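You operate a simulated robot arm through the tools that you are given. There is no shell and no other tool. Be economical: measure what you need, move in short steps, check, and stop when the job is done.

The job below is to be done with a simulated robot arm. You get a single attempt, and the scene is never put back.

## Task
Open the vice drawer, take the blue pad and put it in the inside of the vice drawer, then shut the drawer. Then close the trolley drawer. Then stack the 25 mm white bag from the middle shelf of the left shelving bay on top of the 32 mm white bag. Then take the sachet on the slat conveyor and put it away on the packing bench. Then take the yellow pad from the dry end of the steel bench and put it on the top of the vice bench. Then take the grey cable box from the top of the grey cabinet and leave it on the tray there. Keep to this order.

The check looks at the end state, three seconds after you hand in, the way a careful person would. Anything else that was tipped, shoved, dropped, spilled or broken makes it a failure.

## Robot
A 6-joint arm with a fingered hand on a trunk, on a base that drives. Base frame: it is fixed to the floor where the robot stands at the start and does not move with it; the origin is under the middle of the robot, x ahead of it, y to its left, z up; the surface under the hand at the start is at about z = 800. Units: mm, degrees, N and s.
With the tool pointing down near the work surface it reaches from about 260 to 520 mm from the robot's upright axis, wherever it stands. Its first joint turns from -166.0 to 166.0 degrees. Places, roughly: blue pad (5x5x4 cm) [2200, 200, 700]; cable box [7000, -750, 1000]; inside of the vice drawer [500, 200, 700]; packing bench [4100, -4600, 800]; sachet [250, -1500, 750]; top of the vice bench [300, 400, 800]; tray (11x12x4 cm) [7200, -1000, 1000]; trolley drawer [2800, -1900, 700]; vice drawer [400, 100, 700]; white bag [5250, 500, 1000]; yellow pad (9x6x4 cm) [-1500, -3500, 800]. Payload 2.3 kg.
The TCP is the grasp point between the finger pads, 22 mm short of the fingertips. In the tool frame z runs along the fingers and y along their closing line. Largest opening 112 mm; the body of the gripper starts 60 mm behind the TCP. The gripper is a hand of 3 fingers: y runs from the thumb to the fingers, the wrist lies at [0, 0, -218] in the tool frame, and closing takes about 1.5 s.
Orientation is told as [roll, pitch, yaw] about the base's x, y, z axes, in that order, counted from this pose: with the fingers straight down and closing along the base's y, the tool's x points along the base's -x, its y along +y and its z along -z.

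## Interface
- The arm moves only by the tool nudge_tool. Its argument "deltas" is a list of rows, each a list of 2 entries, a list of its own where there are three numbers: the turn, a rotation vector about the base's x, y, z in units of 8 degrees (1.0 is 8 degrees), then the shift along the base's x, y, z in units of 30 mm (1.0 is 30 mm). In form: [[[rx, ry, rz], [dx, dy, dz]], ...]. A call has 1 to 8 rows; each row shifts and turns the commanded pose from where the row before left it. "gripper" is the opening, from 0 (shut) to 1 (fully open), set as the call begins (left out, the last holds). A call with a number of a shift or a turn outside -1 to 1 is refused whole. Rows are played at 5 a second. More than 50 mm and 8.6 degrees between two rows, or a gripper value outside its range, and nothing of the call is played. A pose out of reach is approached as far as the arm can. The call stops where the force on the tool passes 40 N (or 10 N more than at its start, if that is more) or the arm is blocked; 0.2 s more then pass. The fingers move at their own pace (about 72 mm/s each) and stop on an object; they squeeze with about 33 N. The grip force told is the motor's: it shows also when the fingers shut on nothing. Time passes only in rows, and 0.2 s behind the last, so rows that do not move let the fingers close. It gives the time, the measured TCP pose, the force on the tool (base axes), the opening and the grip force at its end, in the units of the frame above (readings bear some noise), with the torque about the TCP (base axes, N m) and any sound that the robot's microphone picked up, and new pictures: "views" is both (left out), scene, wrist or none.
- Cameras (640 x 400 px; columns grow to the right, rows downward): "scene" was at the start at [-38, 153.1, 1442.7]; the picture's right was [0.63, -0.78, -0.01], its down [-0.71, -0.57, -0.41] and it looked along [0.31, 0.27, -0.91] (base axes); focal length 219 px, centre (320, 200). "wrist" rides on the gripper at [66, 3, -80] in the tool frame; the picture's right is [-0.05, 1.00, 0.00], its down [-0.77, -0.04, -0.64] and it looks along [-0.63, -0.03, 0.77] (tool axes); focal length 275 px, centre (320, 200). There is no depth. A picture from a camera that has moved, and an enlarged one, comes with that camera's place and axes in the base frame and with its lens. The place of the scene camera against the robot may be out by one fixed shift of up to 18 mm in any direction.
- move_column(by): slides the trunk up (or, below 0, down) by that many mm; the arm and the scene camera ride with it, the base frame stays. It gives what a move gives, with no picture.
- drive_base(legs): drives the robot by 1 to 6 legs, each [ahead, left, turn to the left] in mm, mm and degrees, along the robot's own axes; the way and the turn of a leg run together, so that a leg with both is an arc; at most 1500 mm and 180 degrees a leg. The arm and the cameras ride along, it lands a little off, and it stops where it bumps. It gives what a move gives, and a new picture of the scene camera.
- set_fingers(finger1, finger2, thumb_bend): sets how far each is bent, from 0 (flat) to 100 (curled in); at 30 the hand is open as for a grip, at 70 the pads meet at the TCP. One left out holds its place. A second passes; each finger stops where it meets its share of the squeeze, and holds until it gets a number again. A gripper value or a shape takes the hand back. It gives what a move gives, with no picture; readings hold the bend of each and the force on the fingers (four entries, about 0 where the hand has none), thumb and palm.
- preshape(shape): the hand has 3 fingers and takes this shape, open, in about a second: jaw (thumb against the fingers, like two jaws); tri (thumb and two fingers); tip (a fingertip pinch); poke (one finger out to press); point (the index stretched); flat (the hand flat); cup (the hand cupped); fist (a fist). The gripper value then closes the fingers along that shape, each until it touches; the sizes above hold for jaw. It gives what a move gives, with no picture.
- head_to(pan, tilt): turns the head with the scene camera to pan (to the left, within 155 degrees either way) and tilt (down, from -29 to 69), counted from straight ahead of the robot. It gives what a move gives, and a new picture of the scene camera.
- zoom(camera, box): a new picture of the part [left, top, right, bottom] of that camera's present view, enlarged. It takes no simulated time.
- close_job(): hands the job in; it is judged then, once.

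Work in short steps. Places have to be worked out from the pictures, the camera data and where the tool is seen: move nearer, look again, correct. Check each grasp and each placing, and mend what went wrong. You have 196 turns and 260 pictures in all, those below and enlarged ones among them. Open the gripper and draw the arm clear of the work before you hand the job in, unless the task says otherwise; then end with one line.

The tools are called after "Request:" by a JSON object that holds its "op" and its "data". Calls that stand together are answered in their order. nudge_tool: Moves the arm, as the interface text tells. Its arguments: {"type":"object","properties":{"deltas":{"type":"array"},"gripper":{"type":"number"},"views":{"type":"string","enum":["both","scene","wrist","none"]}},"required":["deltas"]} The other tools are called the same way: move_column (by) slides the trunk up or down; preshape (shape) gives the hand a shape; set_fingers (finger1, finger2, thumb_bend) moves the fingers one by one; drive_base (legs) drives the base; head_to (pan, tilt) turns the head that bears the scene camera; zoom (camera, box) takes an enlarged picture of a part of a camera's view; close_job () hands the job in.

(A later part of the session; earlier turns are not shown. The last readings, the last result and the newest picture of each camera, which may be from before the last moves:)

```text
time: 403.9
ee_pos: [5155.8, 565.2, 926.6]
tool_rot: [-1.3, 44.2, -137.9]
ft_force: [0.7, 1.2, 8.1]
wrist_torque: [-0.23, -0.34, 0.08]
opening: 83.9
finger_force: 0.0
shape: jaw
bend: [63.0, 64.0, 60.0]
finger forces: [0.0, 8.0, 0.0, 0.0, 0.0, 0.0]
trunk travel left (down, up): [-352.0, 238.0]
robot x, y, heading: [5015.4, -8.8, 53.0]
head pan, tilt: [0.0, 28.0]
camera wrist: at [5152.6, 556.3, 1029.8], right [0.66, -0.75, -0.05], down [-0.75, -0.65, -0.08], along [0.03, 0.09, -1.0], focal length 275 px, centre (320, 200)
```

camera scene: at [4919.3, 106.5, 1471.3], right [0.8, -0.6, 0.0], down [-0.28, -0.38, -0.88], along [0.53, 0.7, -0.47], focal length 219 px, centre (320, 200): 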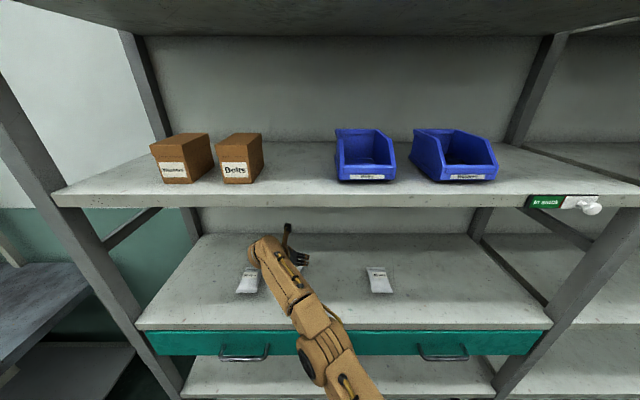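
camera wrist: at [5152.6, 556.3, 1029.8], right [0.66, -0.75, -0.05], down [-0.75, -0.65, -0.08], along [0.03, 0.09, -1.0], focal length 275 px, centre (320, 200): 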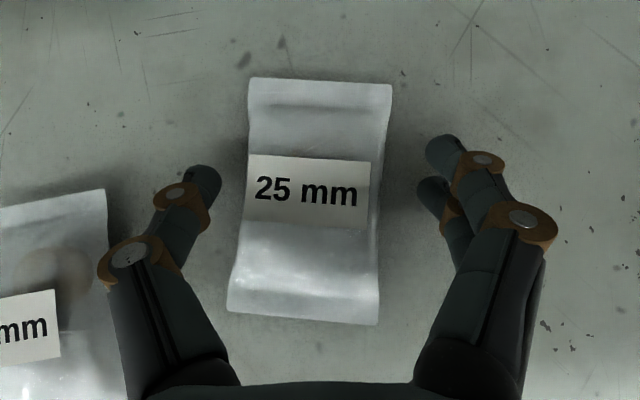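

Light contact with the shelf at z ≈ 927. I'll raise 1 mm and close on the bag.

Request:
{"op": "nudge_tool", "data": {"deltas": [[[0, 0, 0], [0, 0, 0.06]], [[0, 0, 0], [0, 0, 0]], [[0, 0, 0], [0, 0, 0]], [[0, 0, 0], [0, 0, 0]], [[0, 0, 0], [0, 0, 0]], [[0, 0, 0], [0, 0, 0]]], "gripper": 0, "views": "wrist"}}

```text
time: 405.3
ee_pos: [5156.1, 564.6, 926.9]
tool_rot: [-1.2, 44.0, -138.0]
ft_force: [-0.7, -0.5, 2.0]
wrist_torque: [0.01, -0.1, -0.05]
opening: 51.1
finger_force: 33.5
shape: jaw
bend: [72.0, 72.0, 70.0]
finger forces: [18.6, 13.1, 0.1, 0.0, 30.1, 0.0]
trunk travel left (down, up): [-352.0, 238.0]
robot x, y, heading: [5009.7, -10.3, 52.8]
head pan, tilt: [0.0, 28.0]
camera wrist: at [5152.5, 556.0, 1030.6], right [0.66, -0.75, -0.05], down [-0.75, -0.65, -0.08], along [0.03, 0.09, -1.0], focal length 275 px, centre (320, 200)
```

wrist: 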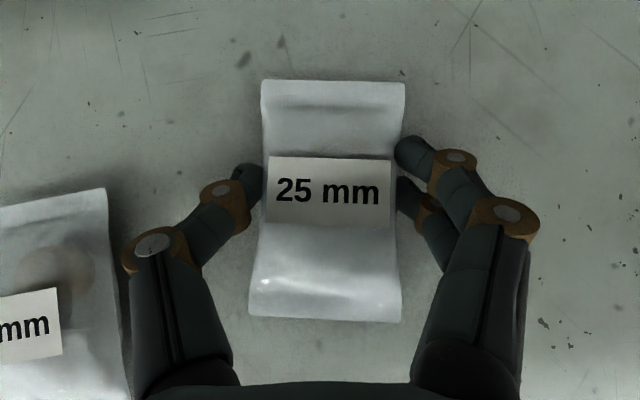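

Gripped at 51 mm with 33 N. I'll lift and check.

Request:
{"op": "nudge_tool", "data": {"deltas": [[[0, 0, 0], [0, 0, 0.4]], [[0, 0, 0], [0, 0, 0.6]], [[0, 0, 0], [0, 0, 0.7]], [[0, 0, 0], [0, 0, 0.7]]], "views": "wrist"}}

```text
time: 406.3
ee_pos: [5152.8, 558.3, 992.7]
tool_rot: [-1.1, 43.8, -137.9]
ft_force: [-0.3, -0.2, -0.4]
wrist_torque: [0.0, -0.03, 0.01]
opening: 50.6
finger_force: 33.5
shape: jaw
bend: [72.0, 72.0, 70.0]
finger forces: [16.9, 12.8, 0.1, 0.0, 29.9, 0.0]
out of reach, approached as far as the arm can: row 4
trunk travel left (down, up): [-352.0, 238.0]
robot x, y, heading: [5013.7, -10.1, 53.0]
head pan, tilt: [0.0, 28.0]
camera wrist: at [5150.6, 549.9, 1097.9], right [0.66, -0.75, -0.05], down [-0.75, -0.65, -0.08], along [0.03, 0.09, -1.0], focal length 275 px, centre (320, 200)
```

wrist: 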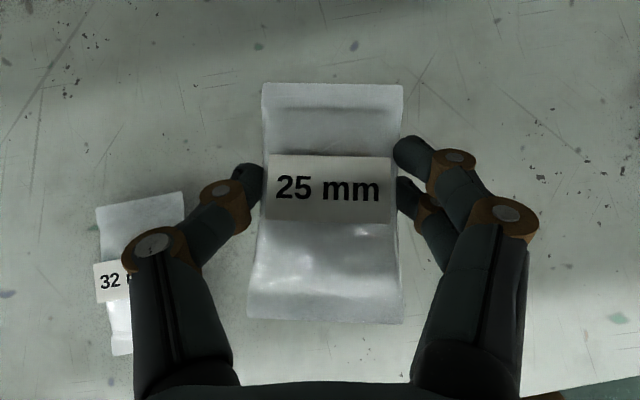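

The bag is lifted cleanly. The 32 mm bag is at about (5042, 620); I'll slide left 126 mm and turn the hand 10° to match it.

Request:
{"op": "drive_base", "data": {"legs": [[-17, 126, 0]]}}

Request:
{"op": "nudge_tool", "data": {"deltas": [[[0, 0, 0.6], [0, 0, 0]], [[0, 0, 0.6], [0, 0, 0]]], "views": "wrist"}}

```text
time: 407.6
ee_pos: [5039.8, 623.9, 993.6]
tool_rot: [-1.1, 44.0, -137.8]
ft_force: [-0.1, 0.2, -1.6]
wrist_torque: [-0.01, -0.01, 0.02]
opening: 50.4
finger_force: 33.3
shape: jaw
bend: [72.0, 72.0, 70.0]
finger forces: [17.1, 12.8, 0.0, 0.1, 29.9, 0.0]
trunk travel left (down, up): [-352.0, 238.0]
robot x, y, heading: [4899.0, 54.3, 53.0]
head pan, tilt: [0.0, 28.0]
camera scene: at [4805.2, 169.5, 1471.3], right [0.8, -0.6, 0.0], down [-0.28, -0.38, -0.88], along [0.53, 0.7, -0.47], focal length 219 px, centre (320, 200)
```

scene: 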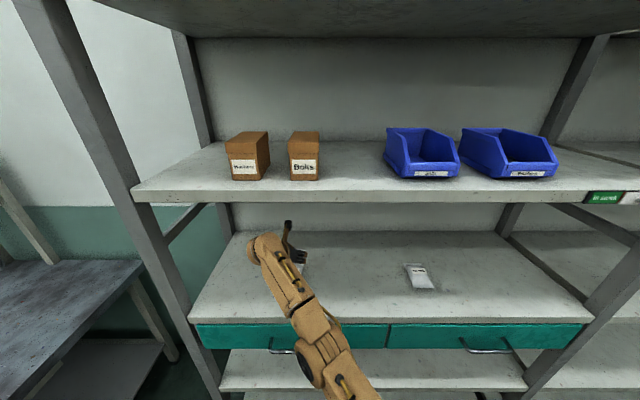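

```text
time: 408.2
ee_pos: [5040.1, 635.0, 999.4]
tool_rot: [-1.2, 43.9, -128.3]
ft_force: [0.5, 0.1, -2.0]
wrist_torque: [0.02, -0.02, -0.02]
opening: 50.4
finger_force: 32.5
shape: jaw
bend: [72.0, 72.0, 70.0]
finger forces: [17.0, 13.1, 0.1, 0.0, 29.8, 0.0]
out of reach, approached as far as the arm can: row 1, 2
trunk travel left (down, up): [-352.0, 238.0]
robot x, y, heading: [4904.1, 54.6, 53.1]
head pan, tilt: [0.0, 28.0]
camera wrist: at [5039.7, 626.0, 1103.5], right [0.77, -0.63, -0.05], down [-0.64, -0.77, -0.08], along [0.01, 0.09, -1.0], focal length 275 px, centre (320, 200)
```

wrist: 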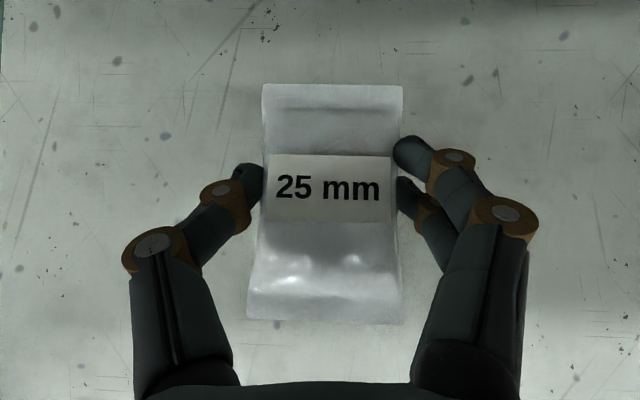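

The 32 mm bag is hidden right under the held bag. I'll correct 15 mm back and lower in small steps, watching the vertical force.

Request:
{"op": "nudge_tool", "data": {"deltas": [[[0, 0, 0], [0.07, -0.5, 0]], [[0, 0, 0], [0, 0, -0.6]], [[0, 0, 0], [0, 0, -0.5]]], "views": "none"}}

Request:
{"op": "nudge_tool", "data": {"deltas": [[[0, 0, 0], [0, 0, -0.15]], [[0, 0, 0], [0, 0, -0.15]]], "views": "wrist"}}

```text
time: 409.0
ee_pos: [5042.1, 620.2, 967.3]
tool_rot: [-1.4, 44.0, -128.4]
ft_force: [-0.3, 0.7, -1.6]
wrist_torque: [-0.01, 0.02, 0.02]
opening: 50.4
finger_force: 32.2
shape: jaw
bend: [72.0, 72.0, 70.0]
finger forces: [16.9, 12.9, 0.0, 0.0, 29.9, 0.0]
out of reach, approached as far as the arm can: row 1
trunk travel left (down, up): [-352.0, 238.0]
robot x, y, heading: [4899.2, 58.2, 52.9]
head pan, tilt: [0.0, 28.0]
```

```text
time: 409.6
ee_pos: [5041.8, 620.2, 958.1]
tool_rot: [-1.2, 44.0, -128.4]
ft_force: [-0.5, 0.9, -0.1]
wrist_torque: [-0.01, -0.03, -0.01]
opening: 50.4
finger_force: 32.4
shape: jaw
bend: [72.0, 72.0, 70.0]
finger forces: [17.8, 13.1, 0.0, 0.0, 30.0, 0.1]
trunk travel left (down, up): [-352.0, 238.0]
robot x, y, heading: [4898.4, 52.7, 53.2]
head pan, tilt: [0.0, 28.0]
camera wrist: at [5041.0, 610.8, 1061.9], right [0.77, -0.63, -0.05], down [-0.64, -0.77, -0.08], along [0.01, 0.09, -1.0], focal length 275 px, centre (320, 200)
```

wrist: 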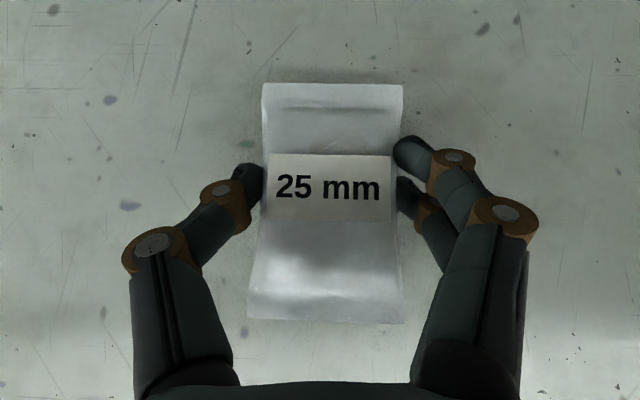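

The load reading just went from about -1.7 N to 0, suggesting first contact. I'll lower 3 mm more and look from the scene camera.

Request:
{"op": "nudge_tool", "data": {"deltas": [[[0, 0, 0], [0, 0, -0.1]], [[0, 0, 0], [0, 0, 0]]], "views": "none"}}

Request:
{"op": "zoom", "data": {"camera": "scene", "box": [230, 210, 350, 290]}}

```text
time: 410.2
ee_pos: [5041.9, 620.5, 956.5]
tool_rot: [-1.3, 44.2, -128.4]
ft_force: [-0.4, -0.4, 7.9]
wrist_torque: [0.03, -0.29, -0.01]
opening: 50.2
finger_force: 33.0
shape: jaw
bend: [72.0, 72.0, 70.0]
finger forces: [22.9, 11.9, 0.0, 0.0, 31.8, 0.0]
trunk travel left (down, up): [-352.0, 238.0]
robot x, y, heading: [4899.5, 55.3, 52.6]
head pan, tilt: [0.0, 28.0]
```

```text
5.00 times, centred on (290, 250) of scene
camera zoom: at [4805.5, 166.8, 1471.6], right [0.8, -0.6, 0.0], down [-0.28, -0.37, -0.88], along [0.53, 0.7, -0.47], focal length 1094 px, centre (470, -50)
```

zoom: 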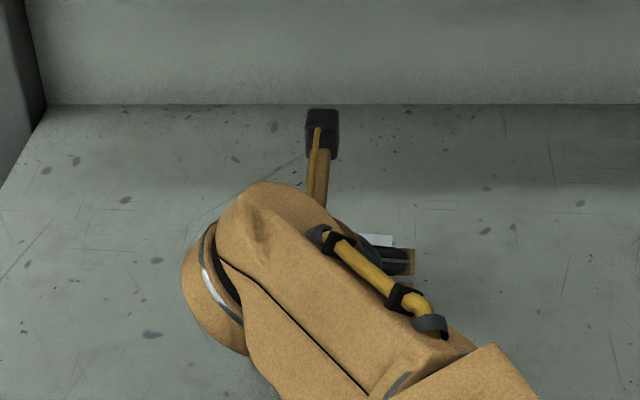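

Contact of 8 N; the bag is resting. I'll open moderately and rise straight up.

Request:
{"op": "nudge_tool", "data": {"deltas": [[[0, 0, 0], [0, 0, 0.05]], [[0, 0, 0], [0, 0, 0]], [[0, 0, 0], [0, 0, 0]], [[0, 0, 0], [0, 0, 0]]], "gripper": 0.72, "views": "wrist"}}

Request:
{"op": "nudge_tool", "data": {"deltas": [[[0, 0, 0], [0, 0, 0.3]], [[0, 0, 0], [0, 0, 0.6]], [[0, 0, 0], [0, 0, 0.6]]], "views": "wrist"}}

```text
time: 411.2
ee_pos: [5042.1, 621.0, 955.7]
tool_rot: [-1.2, 44.0, -128.4]
ft_force: [-0.6, 0.3, 0.1]
wrist_torque: [0.01, 0.02, -0.05]
opening: 80.4
finger_force: 0.1
shape: jaw
bend: [66.0, 66.0, 62.0]
finger forces: [0.1, 0.1, 0.0, 0.0, 0.0, 0.0]
trunk travel left (down, up): [-352.0, 238.0]
robot x, y, heading: [4900.0, 51.7, 53.1]
head pan, tilt: [0.0, 28.0]
camera wrist: at [5041.3, 611.7, 1059.5], right [0.77, -0.63, -0.05], down [-0.64, -0.77, -0.08], along [0.01, 0.09, -1.0], focal length 275 px, centre (320, 200)
```

wrist: 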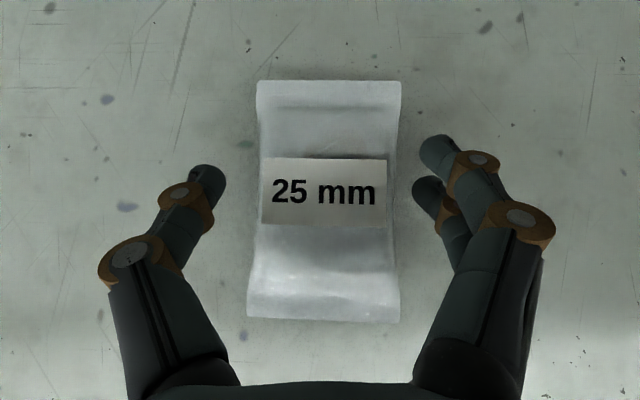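

```text
time: 412.0
ee_pos: [5041.9, 620.3, 1001.8]
tool_rot: [-1.2, 44.0, -128.3]
ft_force: [0.7, 0.6, -0.8]
wrist_torque: [0.01, 0.0, 0.01]
opening: 80.6
finger_force: 0.1
shape: jaw
bend: [66.0, 66.0, 62.0]
finger forces: [0.0, 0.0, 0.0, 0.0, 0.0, 0.1]
trunk travel left (down, up): [-352.0, 238.0]
robot x, y, heading: [4906.2, 53.9, 53.0]
head pan, tilt: [0.0, 28.0]
camera wrist: at [5041.3, 610.9, 1105.6], right [0.77, -0.63, -0.05], down [-0.64, -0.77, -0.08], along [0.01, 0.09, -1.0], focal length 275 px, centre (320, 200)
```

wrist: 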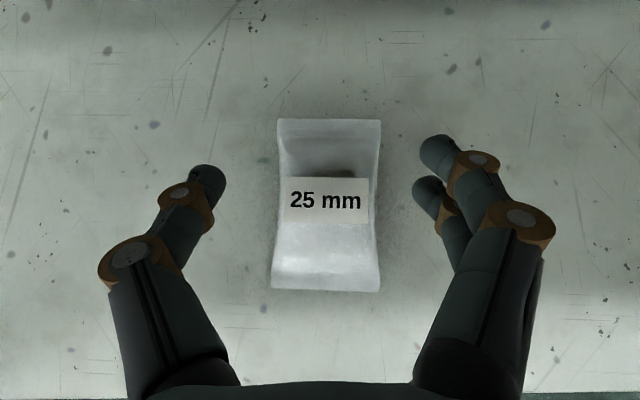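

The bag sits on the other one. I'll back out and check from the scene camera.

Request:
{"op": "drive_base", "data": {"legs": [[-400, 0, 0]]}}

Request:
{"op": "zoom", "data": {"camera": "scene", "box": [240, 190, 400, 290]}}

```text
time: 414.4
ee_pos: [4800.7, 303.8, 1001.4]
tool_rot: [-1.2, 44.0, -128.1]
ft_force: [-0.5, -0.2, 0.4]
wrist_torque: [-0.03, -0.02, 0.0]
opening: 80.5
finger_force: 0.2
shape: jaw
bend: [66.0, 66.0, 62.0]
finger forces: [0.0, 0.0, 0.0, 0.1, 0.0, 0.0]
trunk travel left (down, up): [-352.0, 238.0]
robot x, y, heading: [4661.5, -260.8, 53.2]
head pan, tilt: [0.0, 28.0]
camera scene: at [4566.4, -149.2, 1471.4], right [0.8, -0.6, 0.0], down [-0.28, -0.38, -0.88], along [0.53, 0.71, -0.47], focal length 219 px, centre (320, 200)
```

scene: 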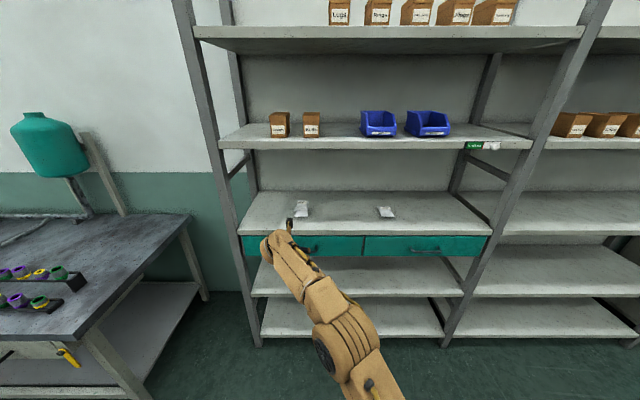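

```text
4.00 times, centred on (320, 240) of scene
camera zoom: at [4566.4, -149.2, 1471.4], right [0.8, -0.6, 0.0], down [-0.28, -0.38, -0.88], along [0.53, 0.71, -0.47], focal length 875 px, centre (320, 40)
```

zoom: 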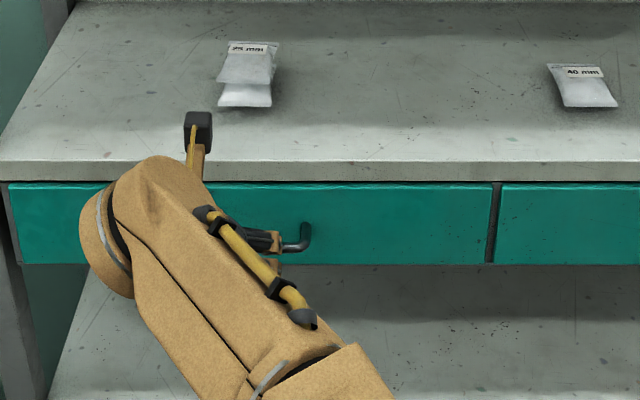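

The stack stands well. Next, the sachet on the slat conveyor: I'll drive round to the front aisle again, facing along it.

Request:
{"op": "drive_base", "data": {"legs": [[0, -1400, 0], [0, -1400, 0], [0, 0, 90], [0, 1500, 0], [0, 1500, 0]]}}

Request:
{"op": "head_to", "data": {"pan": 35, "tilt": 35}}

```text
time: 445.9
ee_pos: [4630.1, -4207.4, 1000.4]
tool_rot: [-1.2, 44.1, -37.2]
ft_force: [0.0, -1.1, 0.2]
wrist_torque: [0.0, 0.03, 0.01]
opening: 80.2
finger_force: 0.1
shape: jaw
bend: [66.0, 66.0, 62.0]
finger forces: [0.1, 0.1, 0.0, 0.1, 0.0, 0.1]
trunk travel left (down, up): [-352.0, 238.0]
robot x, y, heading: [5196.9, -4341.2, 144.1]
head pan, tilt: [0.0, 28.0]
camera scene: at [5087.2, -4428.9, 1471.4], right [0.59, 0.81, 0.0], down [0.38, -0.28, -0.88], along [-0.71, 0.52, -0.47], focal length 219 px, centre (320, 200)
```

scene: 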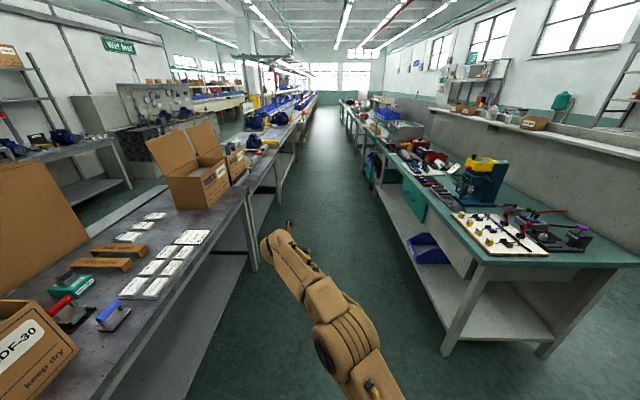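

```text
time: 446.9
ee_pos: [4629.1, -4206.9, 1003.1]
tool_rot: [-1.1, 44.1, -37.1]
ft_force: [-0.1, 0.5, 0.2]
wrist_torque: [0.01, -0.04, -0.02]
opening: 80.3
finger_force: 0.0
shape: jaw
bend: [66.0, 66.0, 62.0]
finger forces: [0.0, 0.0, 0.0, 0.0, 0.1, 0.1]
trunk travel left (down, up): [-352.0, 238.0]
robot x, y, heading: [5197.8, -4338.5, 144.0]
head pan, tilt: [35.0, 35.0]
camera scene: at [5073.1, -4480.7, 1460.5], right [0.02, 1.0, 0.0], down [0.57, -0.01, -0.82], along [-0.82, 0.01, -0.57], focal length 219 px, centre (320, 200)
```

scene: 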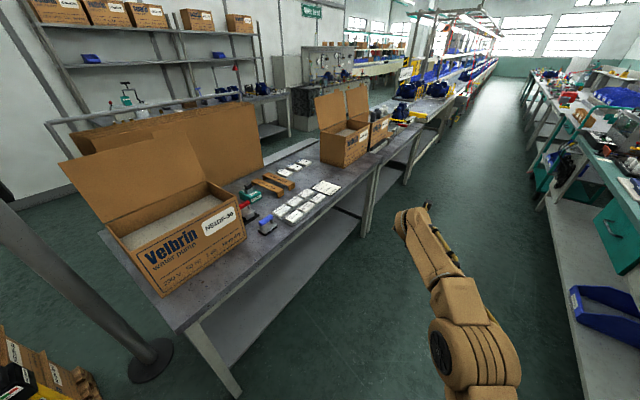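

This is the packing bench, with similar white sachets laid out in rows. I'll zoom in to see where a sachet belongs.

Request:
{"op": "zoom", "data": {"camera": "scene", "box": [230, 140, 390, 240]}}

Request:
{"op": "zoom", "data": {"camera": "scene", "box": [310, 80, 470, 180]}}

```text
4.00 times, centred on (310, 190) of scene
camera zoom: at [5073.1, -4480.7, 1460.5], right [0.02, 1.0, 0.0], down [0.57, -0.01, -0.82], along [-0.82, 0.01, -0.57], focal length 875 px, centre (360, 240)
```

zoom: 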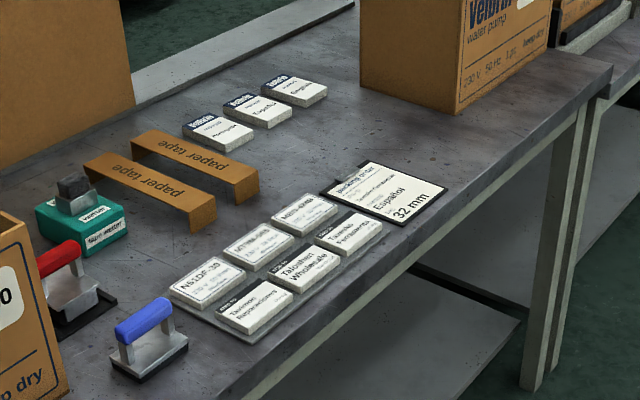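

```text
4.00 times, centred on (390, 130) of scene
camera zoom: at [5073.1, -4480.7, 1460.5], right [0.02, 1.0, 0.0], down [0.57, -0.01, -0.82], along [-0.82, 0.01, -0.57], focal length 875 px, centre (40, 480)
```

zoom: 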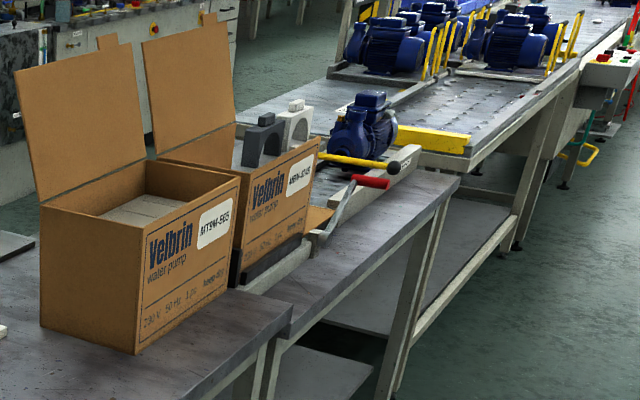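

The bench has leaflets, labels, a packing order and stamps. I'll fetch the sachet first and then decide where it belongs.

Request:
{"op": "drive_base", "data": {"legs": [[1400, 60, -1], [1400, 0, 0], [1400, 0, 0], [1350, 0, 0]]}}

Request:
{"op": "head_to", "data": {"pan": 75, "tilt": 40}}

```text
time: 473.4
ee_pos: [253.1, -772.4, 1000.6]
tool_rot: [-1.1, 44.0, -40.9]
ft_force: [-0.6, 0.9, 0.1]
wrist_torque: [0.01, 0.01, -0.01]
opening: 80.1
finger_force: 0.1
shape: jaw
bend: [66.0, 66.0, 62.0]
finger forces: [0.0, 0.0, 0.1, 0.0, 0.0, 0.0]
trunk travel left (down, up): [-352.0, 238.0]
robot x, y, heading: [809.5, -938.7, 140.5]
head pan, tilt: [35.0, 35.0]
camera scene: at [677.0, -1074.6, 1460.4], right [0.08, 1.0, 0.0], down [0.57, -0.05, -0.82], along [-0.82, 0.07, -0.57], focal length 219 px, centre (320, 200)
```

scene: 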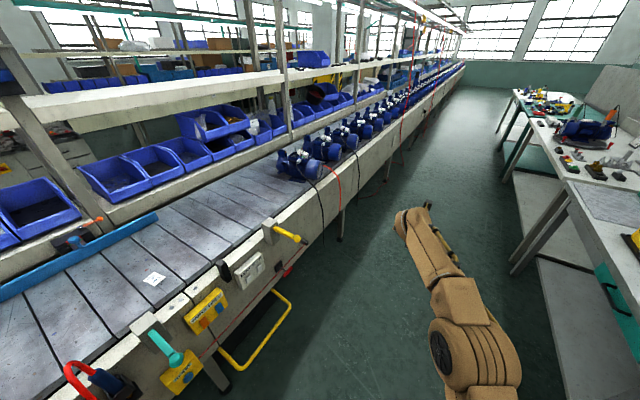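

```text
time: 474.5
ee_pos: [252.6, -773.3, 1001.2]
tool_rot: [-1.3, 43.9, -40.9]
ft_force: [0.2, 0.2, -0.1]
wrist_torque: [0.02, 0.01, 0.02]
opening: 80.3
finger_force: 0.0
shape: jaw
bend: [66.0, 66.0, 62.0]
finger forces: [0.0, 0.0, 0.0, 0.1, 0.0, 0.0]
trunk travel left (down, up): [-352.0, 238.0]
robot x, y, heading: [814.1, -943.2, 140.2]
head pan, tilt: [75.0, 40.0]
camera scene: at [695.5, -1131.0, 1452.9], right [-0.58, 0.82, 0.0], down [0.53, 0.37, -0.77], along [-0.63, -0.44, -0.64], focal length 219 px, centre (320, 200)
```

scene: 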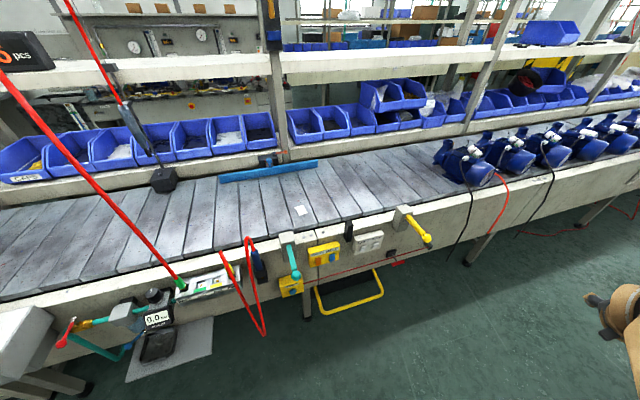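

Request:
{"op": "zoom", "data": {"camera": "scene", "box": [260, 180, 380, 255]}}

Request:
{"op": "zoom", "data": {"camera": "scene", "box": [285, 195, 325, 225]}}

```text
5.33 times, centred on (320, 218) of scene
camera zoom: at [695.5, -1131.0, 1452.9], right [-0.58, 0.82, 0.0], down [0.53, 0.37, -0.77], along [-0.63, -0.44, -0.64], focal length 1167 px, centre (320, 107)
```

zoom: 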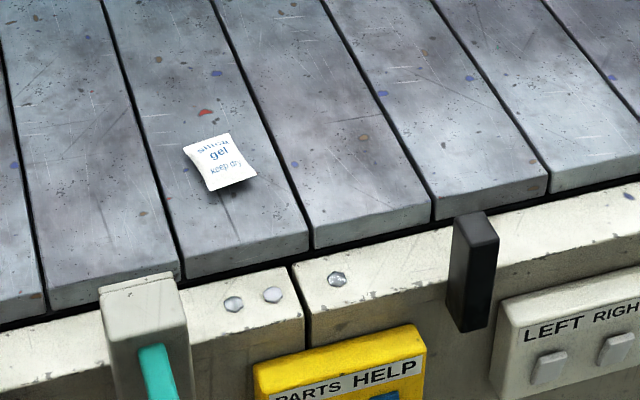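

```text
13.33 times, centred on (305, 210) of scene
camera zoom: at [695.5, -1131.0, 1452.9], right [-0.58, 0.82, 0.0], down [0.53, 0.37, -0.77], along [-0.63, -0.44, -0.64], focal length 2917 px, centre (520, 67)
```

zoom: 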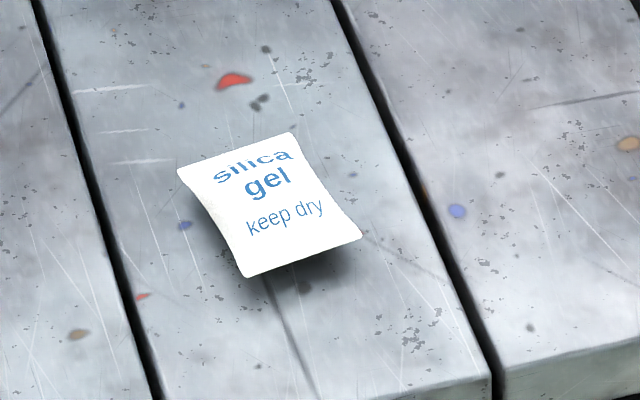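

It is a silica gel sachet marked "keep dry". I'll raise the hand, turn to face the conveyor and approach.

Request:
{"op": "move_column", "data": {"by": 150}}

Request:
{"op": "drive_base", "data": {"legs": [[0, 0, 92.7], [250, -240, 0]]}}

Request:
{"op": "nudge_tool", "data": {"deltas": [[[0.8, -0.6, 0], [0, 0, 0]], [[0.8, -0.6, 0], [0, 0, 0]], [[0.8, -0.6, 0], [0, 0, 0]], [[0.8, -0.6, 0], [0, 0, 0]], [[0.8, -0.6, 0], [0, 0, 0]], [[0.4, -0.3, 0], [0, 0, 0]]], "views": "both"}}

```text
time: 476.2
ee_pos: [252.3, -772.6, 1151.3]
tool_rot: [-1.2, 43.9, -41.0]
ft_force: [-0.8, -1.2, -0.7]
wrist_torque: [0.01, 0.0, -0.02]
opening: 80.5
finger_force: 0.1
shape: jaw
bend: [66.0, 66.0, 62.0]
finger forces: [0.0, 0.0, 0.1, 0.1, 0.1, 0.1]
trunk travel left (down, up): [-502.0, 88.0]
robot x, y, heading: [808.8, -940.2, 140.2]
head pan, tilt: [75.0, 40.0]
```

```text
time: 482.4
ee_pos: [325.0, -1559.8, 1150.4]
tool_rot: [-1.3, 44.1, 51.9]
ft_force: [0.2, 0.3, 0.2]
wrist_torque: [0.02, -0.01, -0.03]
opening: 80.5
finger_force: 0.1
shape: jaw
bend: [66.0, 66.0, 62.0]
finger forces: [0.1, 0.0, 0.1, 0.1, 0.1, 0.0]
trunk travel left (down, up): [-502.0, 88.0]
robot x, y, heading: [466.9, -995.9, -127.0]
head pan, tilt: [75.0, 40.0]
camera scene: at [664.1, -1093.3, 1603.0], right [-0.79, -0.62, 0.0], down [-0.4, 0.51, -0.77], along [0.47, -0.6, -0.64], focal length 219 px, centre (320, 200)
```

scene: 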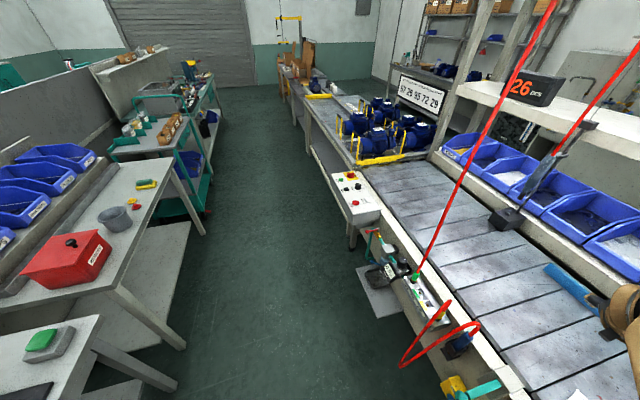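

```text
time: 483.8
ee_pos: [392.6, -1451.6, 1093.9]
tool_rot: [-0.6, 0.1, 52.0]
ft_force: [0.1, 0.5, 0.4]
wrist_torque: [-0.02, -0.01, 0.03]
opening: 80.1
finger_force: 0.0
shape: jaw
bend: [66.0, 66.0, 62.0]
finger forces: [0.1, 0.1, 0.1, 0.0, 0.0, 0.1]
out of reach, approached as far as the arm can: row 1, 2, 3, 4, 5, 6
trunk travel left (down, up): [-502.0, 88.0]
robot x, y, heading: [467.6, -992.7, -126.9]
head pan, tilt: [75.0, 40.0]
camera scene: at [665.1, -1093.1, 1602.8], right [-0.79, -0.62, 0.0], down [-0.4, 0.51, -0.77], along [0.47, -0.6, -0.64], focal length 219 px, centre (320, 200)
camera wrist: at [349.2, -1502.2, 1176.1], right [-0.76, 0.65, -0.01], down [0.5, 0.59, 0.64], along [0.42, 0.48, -0.77], focal length 275 px, centre (320, 200)
```

scene: 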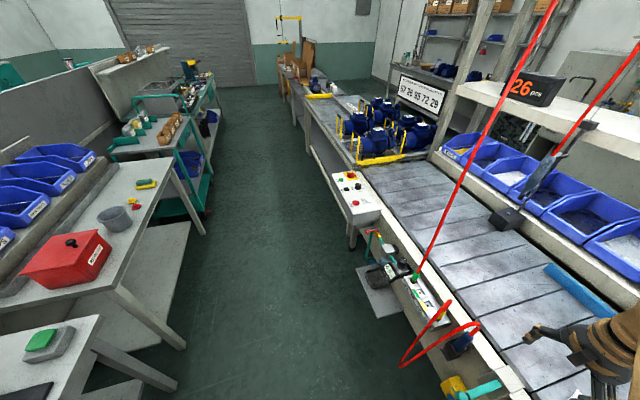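
wrist: 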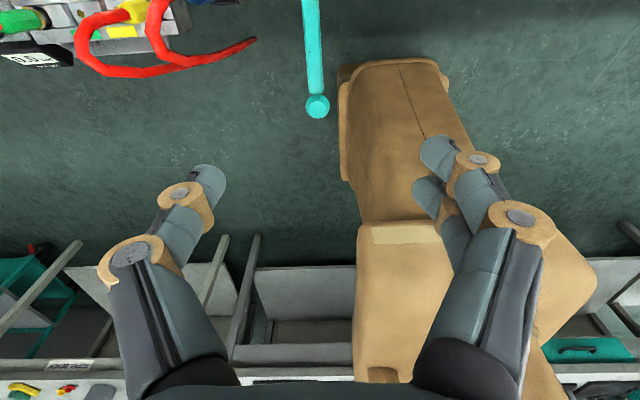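

The hand points down now. I'll look with the head at the conveyor in front to place the sachet.

Request:
{"op": "head_to", "data": {"pan": 10, "tilt": 50}}

Request:
{"op": "zoom", "data": {"camera": "scene", "box": [200, 60, 440, 210]}}

```text
time: 485.2
ee_pos: [392.2, -1452.3, 1094.7]
tool_rot: [-0.6, 0.1, 52.0]
ft_force: [0.0, -0.3, 0.2]
wrist_torque: [0.0, 0.03, 0.0]
opening: 80.3
finger_force: 0.1
shape: jaw
bend: [66.0, 66.0, 62.0]
finger forces: [0.0, 0.0, 0.0, 0.1, 0.0, 0.0]
trunk travel left (down, up): [-502.0, 88.0]
robot x, y, heading: [460.8, -995.2, -127.0]
head pan, tilt: [10.0, 50.0]
camera scene: at [577.6, -1094.8, 1588.7], right [-0.89, 0.45, 0.0], down [0.35, 0.68, -0.64], along [-0.29, -0.57, -0.77], focal length 219 px, centre (320, 200)
```

scene: 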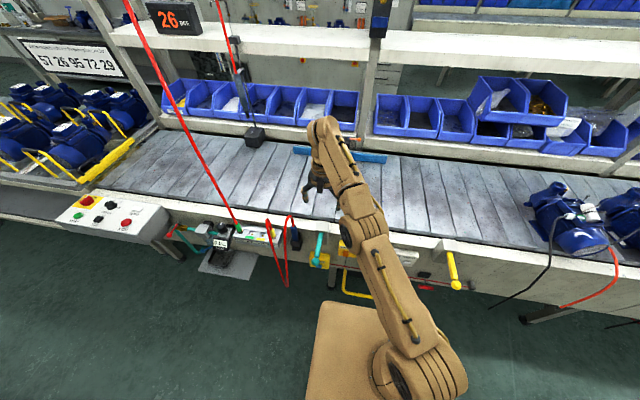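

```text
2.67 times, centred on (320, 135) of scene
camera zoom: at [577.6, -1094.8, 1588.7], right [-0.89, 0.45, 0.0], down [0.35, 0.68, -0.64], along [-0.29, -0.57, -0.77], focal length 584 px, centre (320, 373)
```

zoom: 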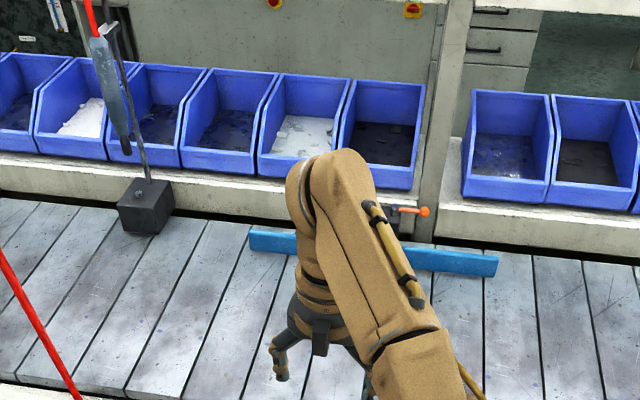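

The sachet is hidden behind the arm. I'll advance and move right so the hand comes above it, then use the wrist camera.

Request:
{"op": "drive_base", "data": {"legs": [[190, -60, 0]]}}

Request:
{"op": "nudge_tool", "data": {"deltas": [[[0, 0, 0], [-0.6, -0.8, 0]], [[0, 0, 0], [-0.6, -0.8, 0]], [[0, 0, 0], [-0.8, 0.6, 0]]], "views": "wrist"}}

```text
time: 486.8
ee_pos: [225.7, -1572.8, 1096.0]
tool_rot: [-0.6, 0.1, 51.9]
ft_force: [-0.4, -0.1, -0.1]
wrist_torque: [0.01, -0.03, -0.04]
opening: 80.4
finger_force: 0.0
shape: jaw
bend: [66.0, 66.0, 62.0]
finger forces: [0.1, 0.1, 0.0, 0.0, 0.1, 0.0]
trunk travel left (down, up): [-502.0, 88.0]
robot x, y, heading: [297.0, -1114.8, -127.2]
head pan, tilt: [10.0, 50.0]
camera scene: at [411.9, -1215.6, 1588.7], right [-0.89, 0.45, 0.0], down [0.35, 0.68, -0.64], along [-0.29, -0.57, -0.77], focal length 219 px, centre (320, 200)
```

scene: 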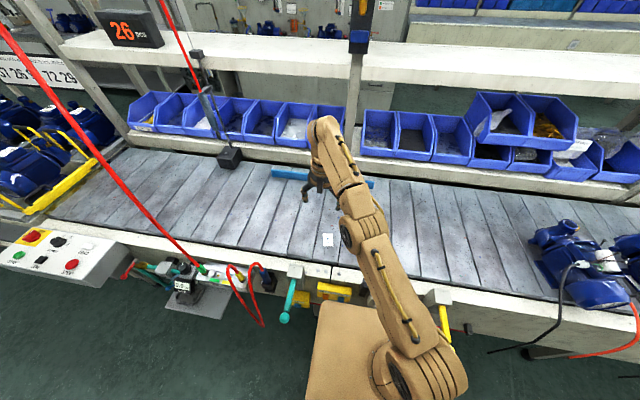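

```text
time: 487.6
ee_pos: [195.9, -1561.3, 1076.9]
tool_rot: [-0.7, 0.2, 51.9]
ft_force: [-1.0, 0.0, 0.0]
wrist_torque: [-0.02, -0.05, 0.0]
opening: 80.6
finger_force: 0.1
shape: jaw
bend: [66.0, 66.0, 62.0]
finger forces: [0.0, 0.0, 0.1, 0.0, 0.0, 0.0]
out of reach, approached as far as the arm can: row 1, 2
trunk travel left (down, up): [-502.0, 88.0]
robot x, y, heading: [300.1, -1116.1, -127.3]
head pan, tilt: [10.0, 50.0]
camera wrist: at [152.0, -1610.7, 1157.4], right [-0.76, 0.65, -0.01], down [0.5, 0.59, 0.63], along [0.42, 0.47, -0.77], focal length 275 px, centre (320, 200)
```

wrist: 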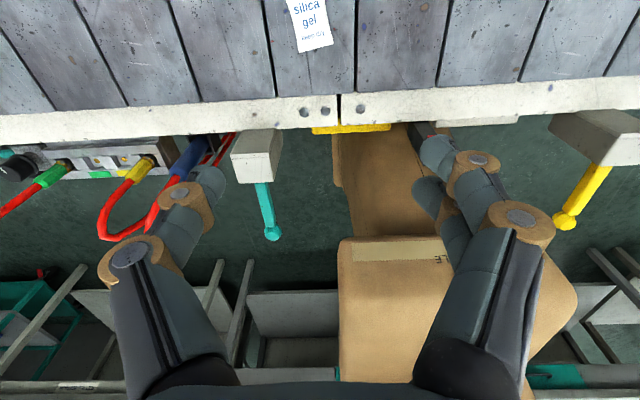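

Both cameras agree: the sachet is at about (187, -1591, 815). I'll lower the trunk and then extend the hand over it.

Request:
{"op": "move_column", "data": {"by": -170}}

Request:
{"op": "nudge_tool", "data": {"deltas": [[[0, 0, 0], [-0.15, -0.5, 0]], [[0, 0, 0], [-0.15, -0.5, 0]]], "views": "wrist"}}

```text
time: 489.5
ee_pos: [195.8, -1562.0, 905.4]
tool_rot: [-0.7, 0.1, 51.9]
ft_force: [-0.7, 1.2, 0.1]
wrist_torque: [0.02, 0.02, 0.01]
opening: 80.3
finger_force: 0.0
shape: jaw
bend: [66.0, 66.0, 62.0]
finger forces: [0.0, 0.0, 0.0, 0.0, 0.0, 0.0]
trunk travel left (down, up): [-332.0, 258.0]
robot x, y, heading: [302.7, -1113.4, -126.7]
head pan, tilt: [10.0, 50.0]
```

```text
time: 490.1
ee_pos: [193.3, -1575.7, 905.4]
tool_rot: [-0.7, 0.2, 51.9]
ft_force: [0.2, -0.5, -0.6]
wrist_torque: [-0.01, -0.03, 0.0]
opening: 80.5
finger_force: 0.0
shape: jaw
bend: [66.0, 66.0, 62.0]
finger forces: [0.1, 0.0, 0.1, 0.0, 0.1, 0.1]
out of reach, approached as far as the arm can: row 2
trunk travel left (down, up): [-332.0, 258.0]
robot x, y, heading: [301.0, -1111.0, -127.3]
head pan, tilt: [10.0, 50.0]
camera wrist: at [148.7, -1625.4, 986.6], right [-0.76, 0.65, -0.01], down [0.5, 0.59, 0.63], along [0.42, 0.47, -0.77], focal length 275 px, centre (320, 200)
```

wrist: 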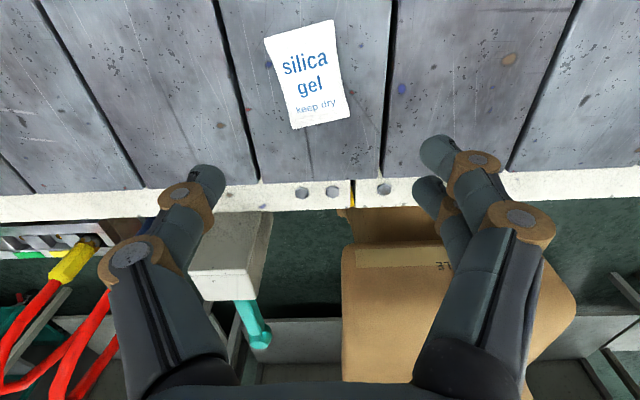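

I'll step the base 28 mm closer, turn the hand 16° to match the sachet, and look again.

Request:
{"op": "drive_base", "data": {"legs": [[28, 0, 0]]}}

Request:
{"op": "nudge_tool", "data": {"deltas": [[[0, 0, 1], [0, 0, -0.7]], [[0, 0, 1], [0, 0, -0.7]]], "gripper": 0.65, "views": "wrist"}}

```text
time: 490.9
ee_pos: [174.9, -1599.4, 906.3]
tool_rot: [-0.7, 0.0, 51.9]
ft_force: [-0.3, 0.2, 0.1]
wrist_torque: [0.03, 0.01, -0.02]
opening: 80.4
finger_force: 0.1
shape: jaw
bend: [66.0, 66.0, 62.0]
finger forces: [0.0, 0.1, 0.0, 0.0, 0.1, 0.0]
trunk travel left (down, up): [-332.0, 258.0]
robot x, y, heading: [287.0, -1138.7, -127.2]
head pan, tilt: [10.0, 50.0]
camera scene: at [395.1, -1238.4, 1418.7], right [-0.89, 0.45, 0.0], down [0.35, 0.68, -0.64], along [-0.29, -0.57, -0.77], focal length 219 px, centre (320, 200)
```

scene: 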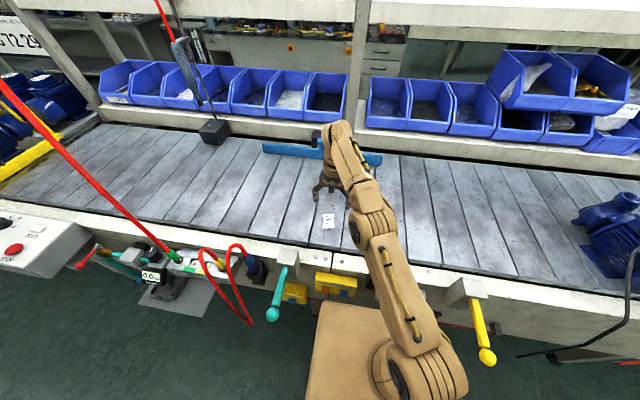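

```text
time: 491.5
ee_pos: [175.9, -1599.0, 863.1]
tool_rot: [-0.7, 0.2, 68.0]
ft_force: [0.0, 0.3, -0.9]
wrist_torque: [-0.01, 0.0, -0.01]
opening: 73.4
finger_force: 0.1
shape: jaw
bend: [70.0, 70.0, 67.0]
finger forces: [0.1, 0.0, 0.1, 0.0, 0.0, 0.1]
trunk travel left (down, up): [-332.0, 258.0]
robot x, y, heading: [280.5, -1138.8, -127.0]
head pan, tilt: [10.0, 50.0]
camera wrist: at [146.9, -1658.4, 944.5], right [-0.91, 0.42, -0.01], down [0.32, 0.71, 0.63], along [0.27, 0.57, -0.77], focal length 275 px, centre (320, 200)
```

wrist: 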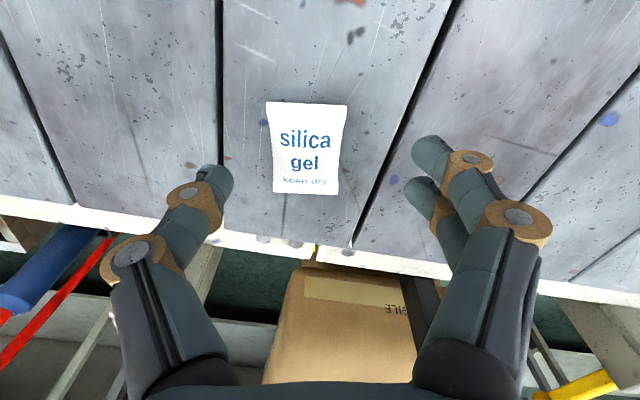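

Aligned; the sachet is 8 mm to the left and 9 mm nearer to me. I'll correct and descend until light contact.

Request:
{"op": "nudge_tool", "data": {"deltas": [[[0, 0, 0], [0.4, 0.27, -0.4]], [[0, 0, 0], [0, 0, -0.4]], [[0, 0, 0], [0, 0, -0.2]], [[0, 0, 0], [0, 0, -0.13]]], "views": "wrist"}}

```text
time: 492.5
ee_pos: [187.9, -1591.5, 830.2]
tool_rot: [-0.7, 0.3, 67.9]
ft_force: [0.0, 0.1, -0.2]
wrist_torque: [0.0, -0.01, 0.0]
opening: 73.2
finger_force: 0.0
shape: jaw
bend: [70.0, 70.0, 67.0]
finger forces: [0.0, 0.1, 0.0, 0.0, 0.0, 0.0]
trunk travel left (down, up): [-332.0, 258.0]
robot x, y, heading: [283.4, -1133.3, -126.9]
head pan, tilt: [10.0, 50.0]
camera wrist: at [159.1, -1650.3, 910.6], right [-0.91, 0.42, -0.01], down [0.32, 0.71, 0.63], along [0.28, 0.57, -0.77], focal length 275 px, centre (320, 200)
```

wrist: 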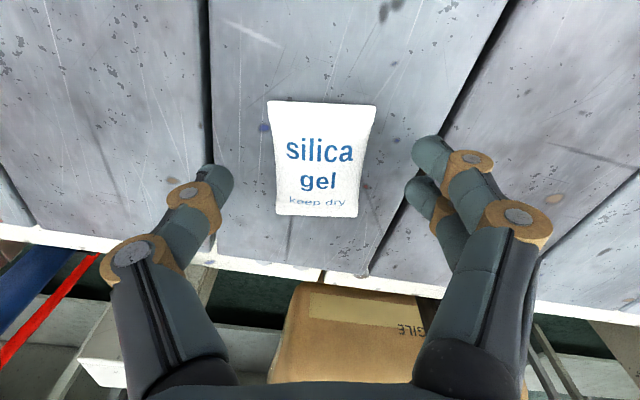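

Centred. I'll descend in 3 mm steps to touch the slat.

Request:
{"op": "nudge_tool", "data": {"deltas": [[[0, 0, 0], [0, 0, -0.12]], [[0, 0, 0], [0, 0, -0.12]]], "views": "none"}}

Request:
{"op": "nudge_tool", "data": {"deltas": [[[0, 0, 0], [0, 0, -0.1]], [[0, 0, 0], [0, 0, -0.1]]], "views": "none"}}

Request:
{"op": "nudge_tool", "data": {"deltas": [[[0, 0, 0], [0, 0, -0.1]]], "views": "wrist"}}

```text
time: 493.1
ee_pos: [187.5, -1590.0, 822.7]
tool_rot: [-0.7, 0.3, 68.0]
ft_force: [-1.2, -0.5, 0.5]
wrist_torque: [0.03, 0.04, -0.01]
opening: 73.1
finger_force: 0.1
shape: jaw
bend: [70.0, 70.0, 67.0]
finger forces: [0.6, 1.2, 0.0, 0.0, 0.0, 0.1]
trunk travel left (down, up): [-332.0, 258.0]
robot x, y, heading: [285.6, -1134.6, -126.9]
head pan, tilt: [10.0, 50.0]
```

```text
time: 493.8
ee_pos: [187.1, -1590.0, 822.6]
tool_rot: [-0.8, 0.9, 68.0]
ft_force: [2.8, 2.3, 27.4]
wrist_torque: [0.64, 1.1, -0.17]
opening: 71.4
finger_force: 0.1
shape: jaw
bend: [72.0, 72.0, 67.0]
finger forces: [11.9, 16.2, 0.0, 0.0, 0.1, 0.1]
trunk travel left (down, up): [-332.0, 258.0]
robot x, y, heading: [283.7, -1137.9, -127.0]
head pan, tilt: [10.0, 50.0]
stopped in row 2: the force on the tool passed its limit at 42 N (the readings are from after the stop); the commanded pose is now the measured one
```

```text
time: 494.2
ee_pos: [187.9, -1592.1, 822.2]
tool_rot: [-0.9, 1.3, 68.2]
ft_force: [3.3, 3.2, 28.6]
wrist_torque: [0.7, 1.14, -0.21]
opening: 71.9
finger_force: 0.1
shape: jaw
bend: [71.0, 72.0, 67.0]
finger forces: [12.4, 16.9, 0.1, 0.1, 0.0, 0.0]
trunk travel left (down, up): [-332.0, 258.0]
robot x, y, heading: [285.5, -1138.5, -127.1]
head pan, tilt: [10.0, 50.0]
stopped in row 1: the force on the tool passed its limit at 44 N (the readings are from after the stop); the commanded pose is now the measured one
camera wrist: at [159.7, -1649.8, 903.8], right [-0.91, 0.42, -0.01], down [0.32, 0.72, 0.62], along [0.27, 0.56, -0.79], focal length 275 px, centre (320, 200)
```

wrist: 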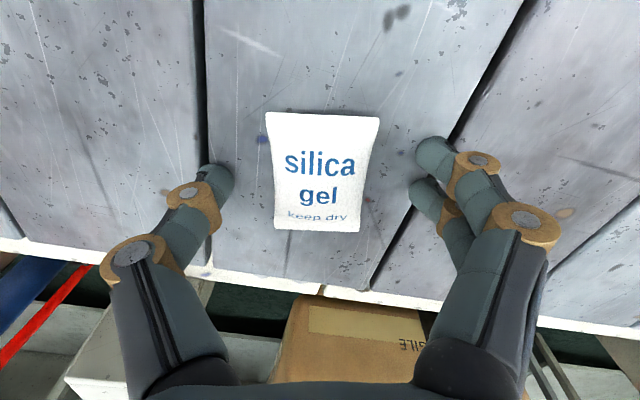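

Contact at z ≈ 822, so the slat is near 800. I'll ease up 2 mm and close.

Request:
{"op": "nudge_tool", "data": {"deltas": [[[0, 0, 0], [0, 0, 0.08]], [[0, 0, 0], [0, 0, 0]], [[0, 0, 0], [0, 0, 0]], [[0, 0, 0], [0, 0, 0]], [[0, 0, 0], [0, 0, 0]], [[0, 0, 0], [0, 0, 0]]], "gripper": 0, "views": "wrist"}}

```text
time: 495.6
ee_pos: [186.1, -1592.3, 822.4]
tool_rot: [-0.7, 1.0, 68.2]
ft_force: [-1.8, 5.7, 16.6]
wrist_torque: [0.45, 0.65, -0.14]
opening: 32.2
finger_force: 33.0
shape: jaw
bend: [71.0, 72.0, 71.0]
finger forces: [20.9, 22.4, 0.1, 0.0, 27.2, 0.0]
trunk travel left (down, up): [-332.0, 258.0]
robot x, y, heading: [284.2, -1135.0, -127.0]
head pan, tilt: [10.0, 50.0]
camera wrist: at [158.3, -1650.6, 903.8], right [-0.91, 0.42, -0.01], down [0.32, 0.72, 0.62], along [0.27, 0.56, -0.78], focal length 275 px, centre (320, 200)
```

wrist: 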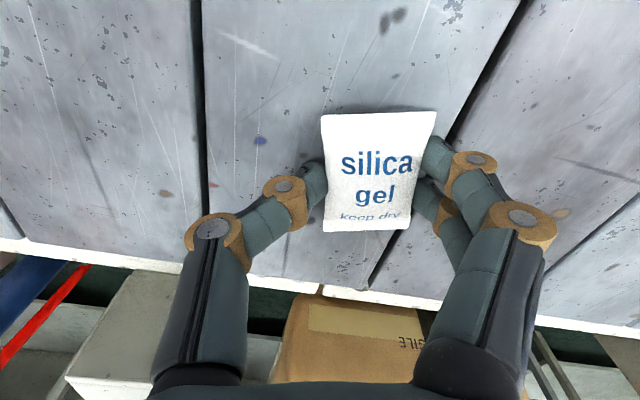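

Gripped at 32 mm. I'll lift and check.

Request:
{"op": "nudge_tool", "data": {"deltas": [[[0, 0, 0], [0, 0, 0.4]], [[0, 0, 0], [0, 0, 0.8]], [[0, 0, 0], [0, 0, 1]], [[0, 0, 0], [0, 0, 1]]], "views": "wrist"}}

```text
time: 496.6
ee_pos: [187.6, -1592.5, 916.0]
tool_rot: [-0.7, 1.0, 68.1]
ft_force: [-0.4, 0.2, -0.1]
wrist_torque: [0.01, 0.0, 0.01]
opening: 32.2
finger_force: 33.1
shape: jaw
bend: [71.0, 72.0, 71.0]
finger forces: [16.6, 16.7, 0.0, 0.0, 33.2, 0.0]
trunk travel left (down, up): [-332.0, 258.0]
robot x, y, heading: [286.1, -1138.5, -126.9]
head pan, tilt: [10.0, 50.0]
camera wrist: at [158.9, -1652.0, 998.5], right [-0.91, 0.42, -0.01], down [0.32, 0.71, 0.62], along [0.27, 0.56, -0.78], focal length 275 px, centre (320, 200)
```

wrist: 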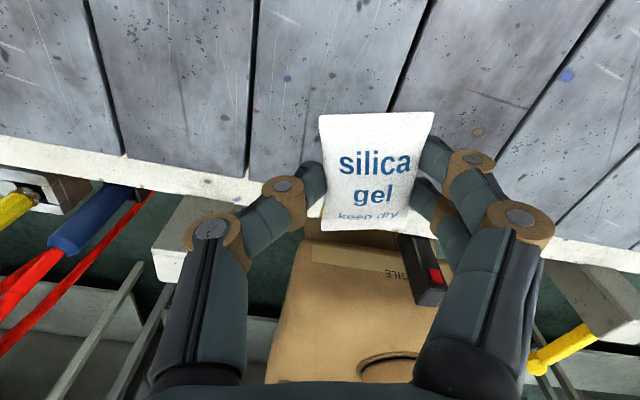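

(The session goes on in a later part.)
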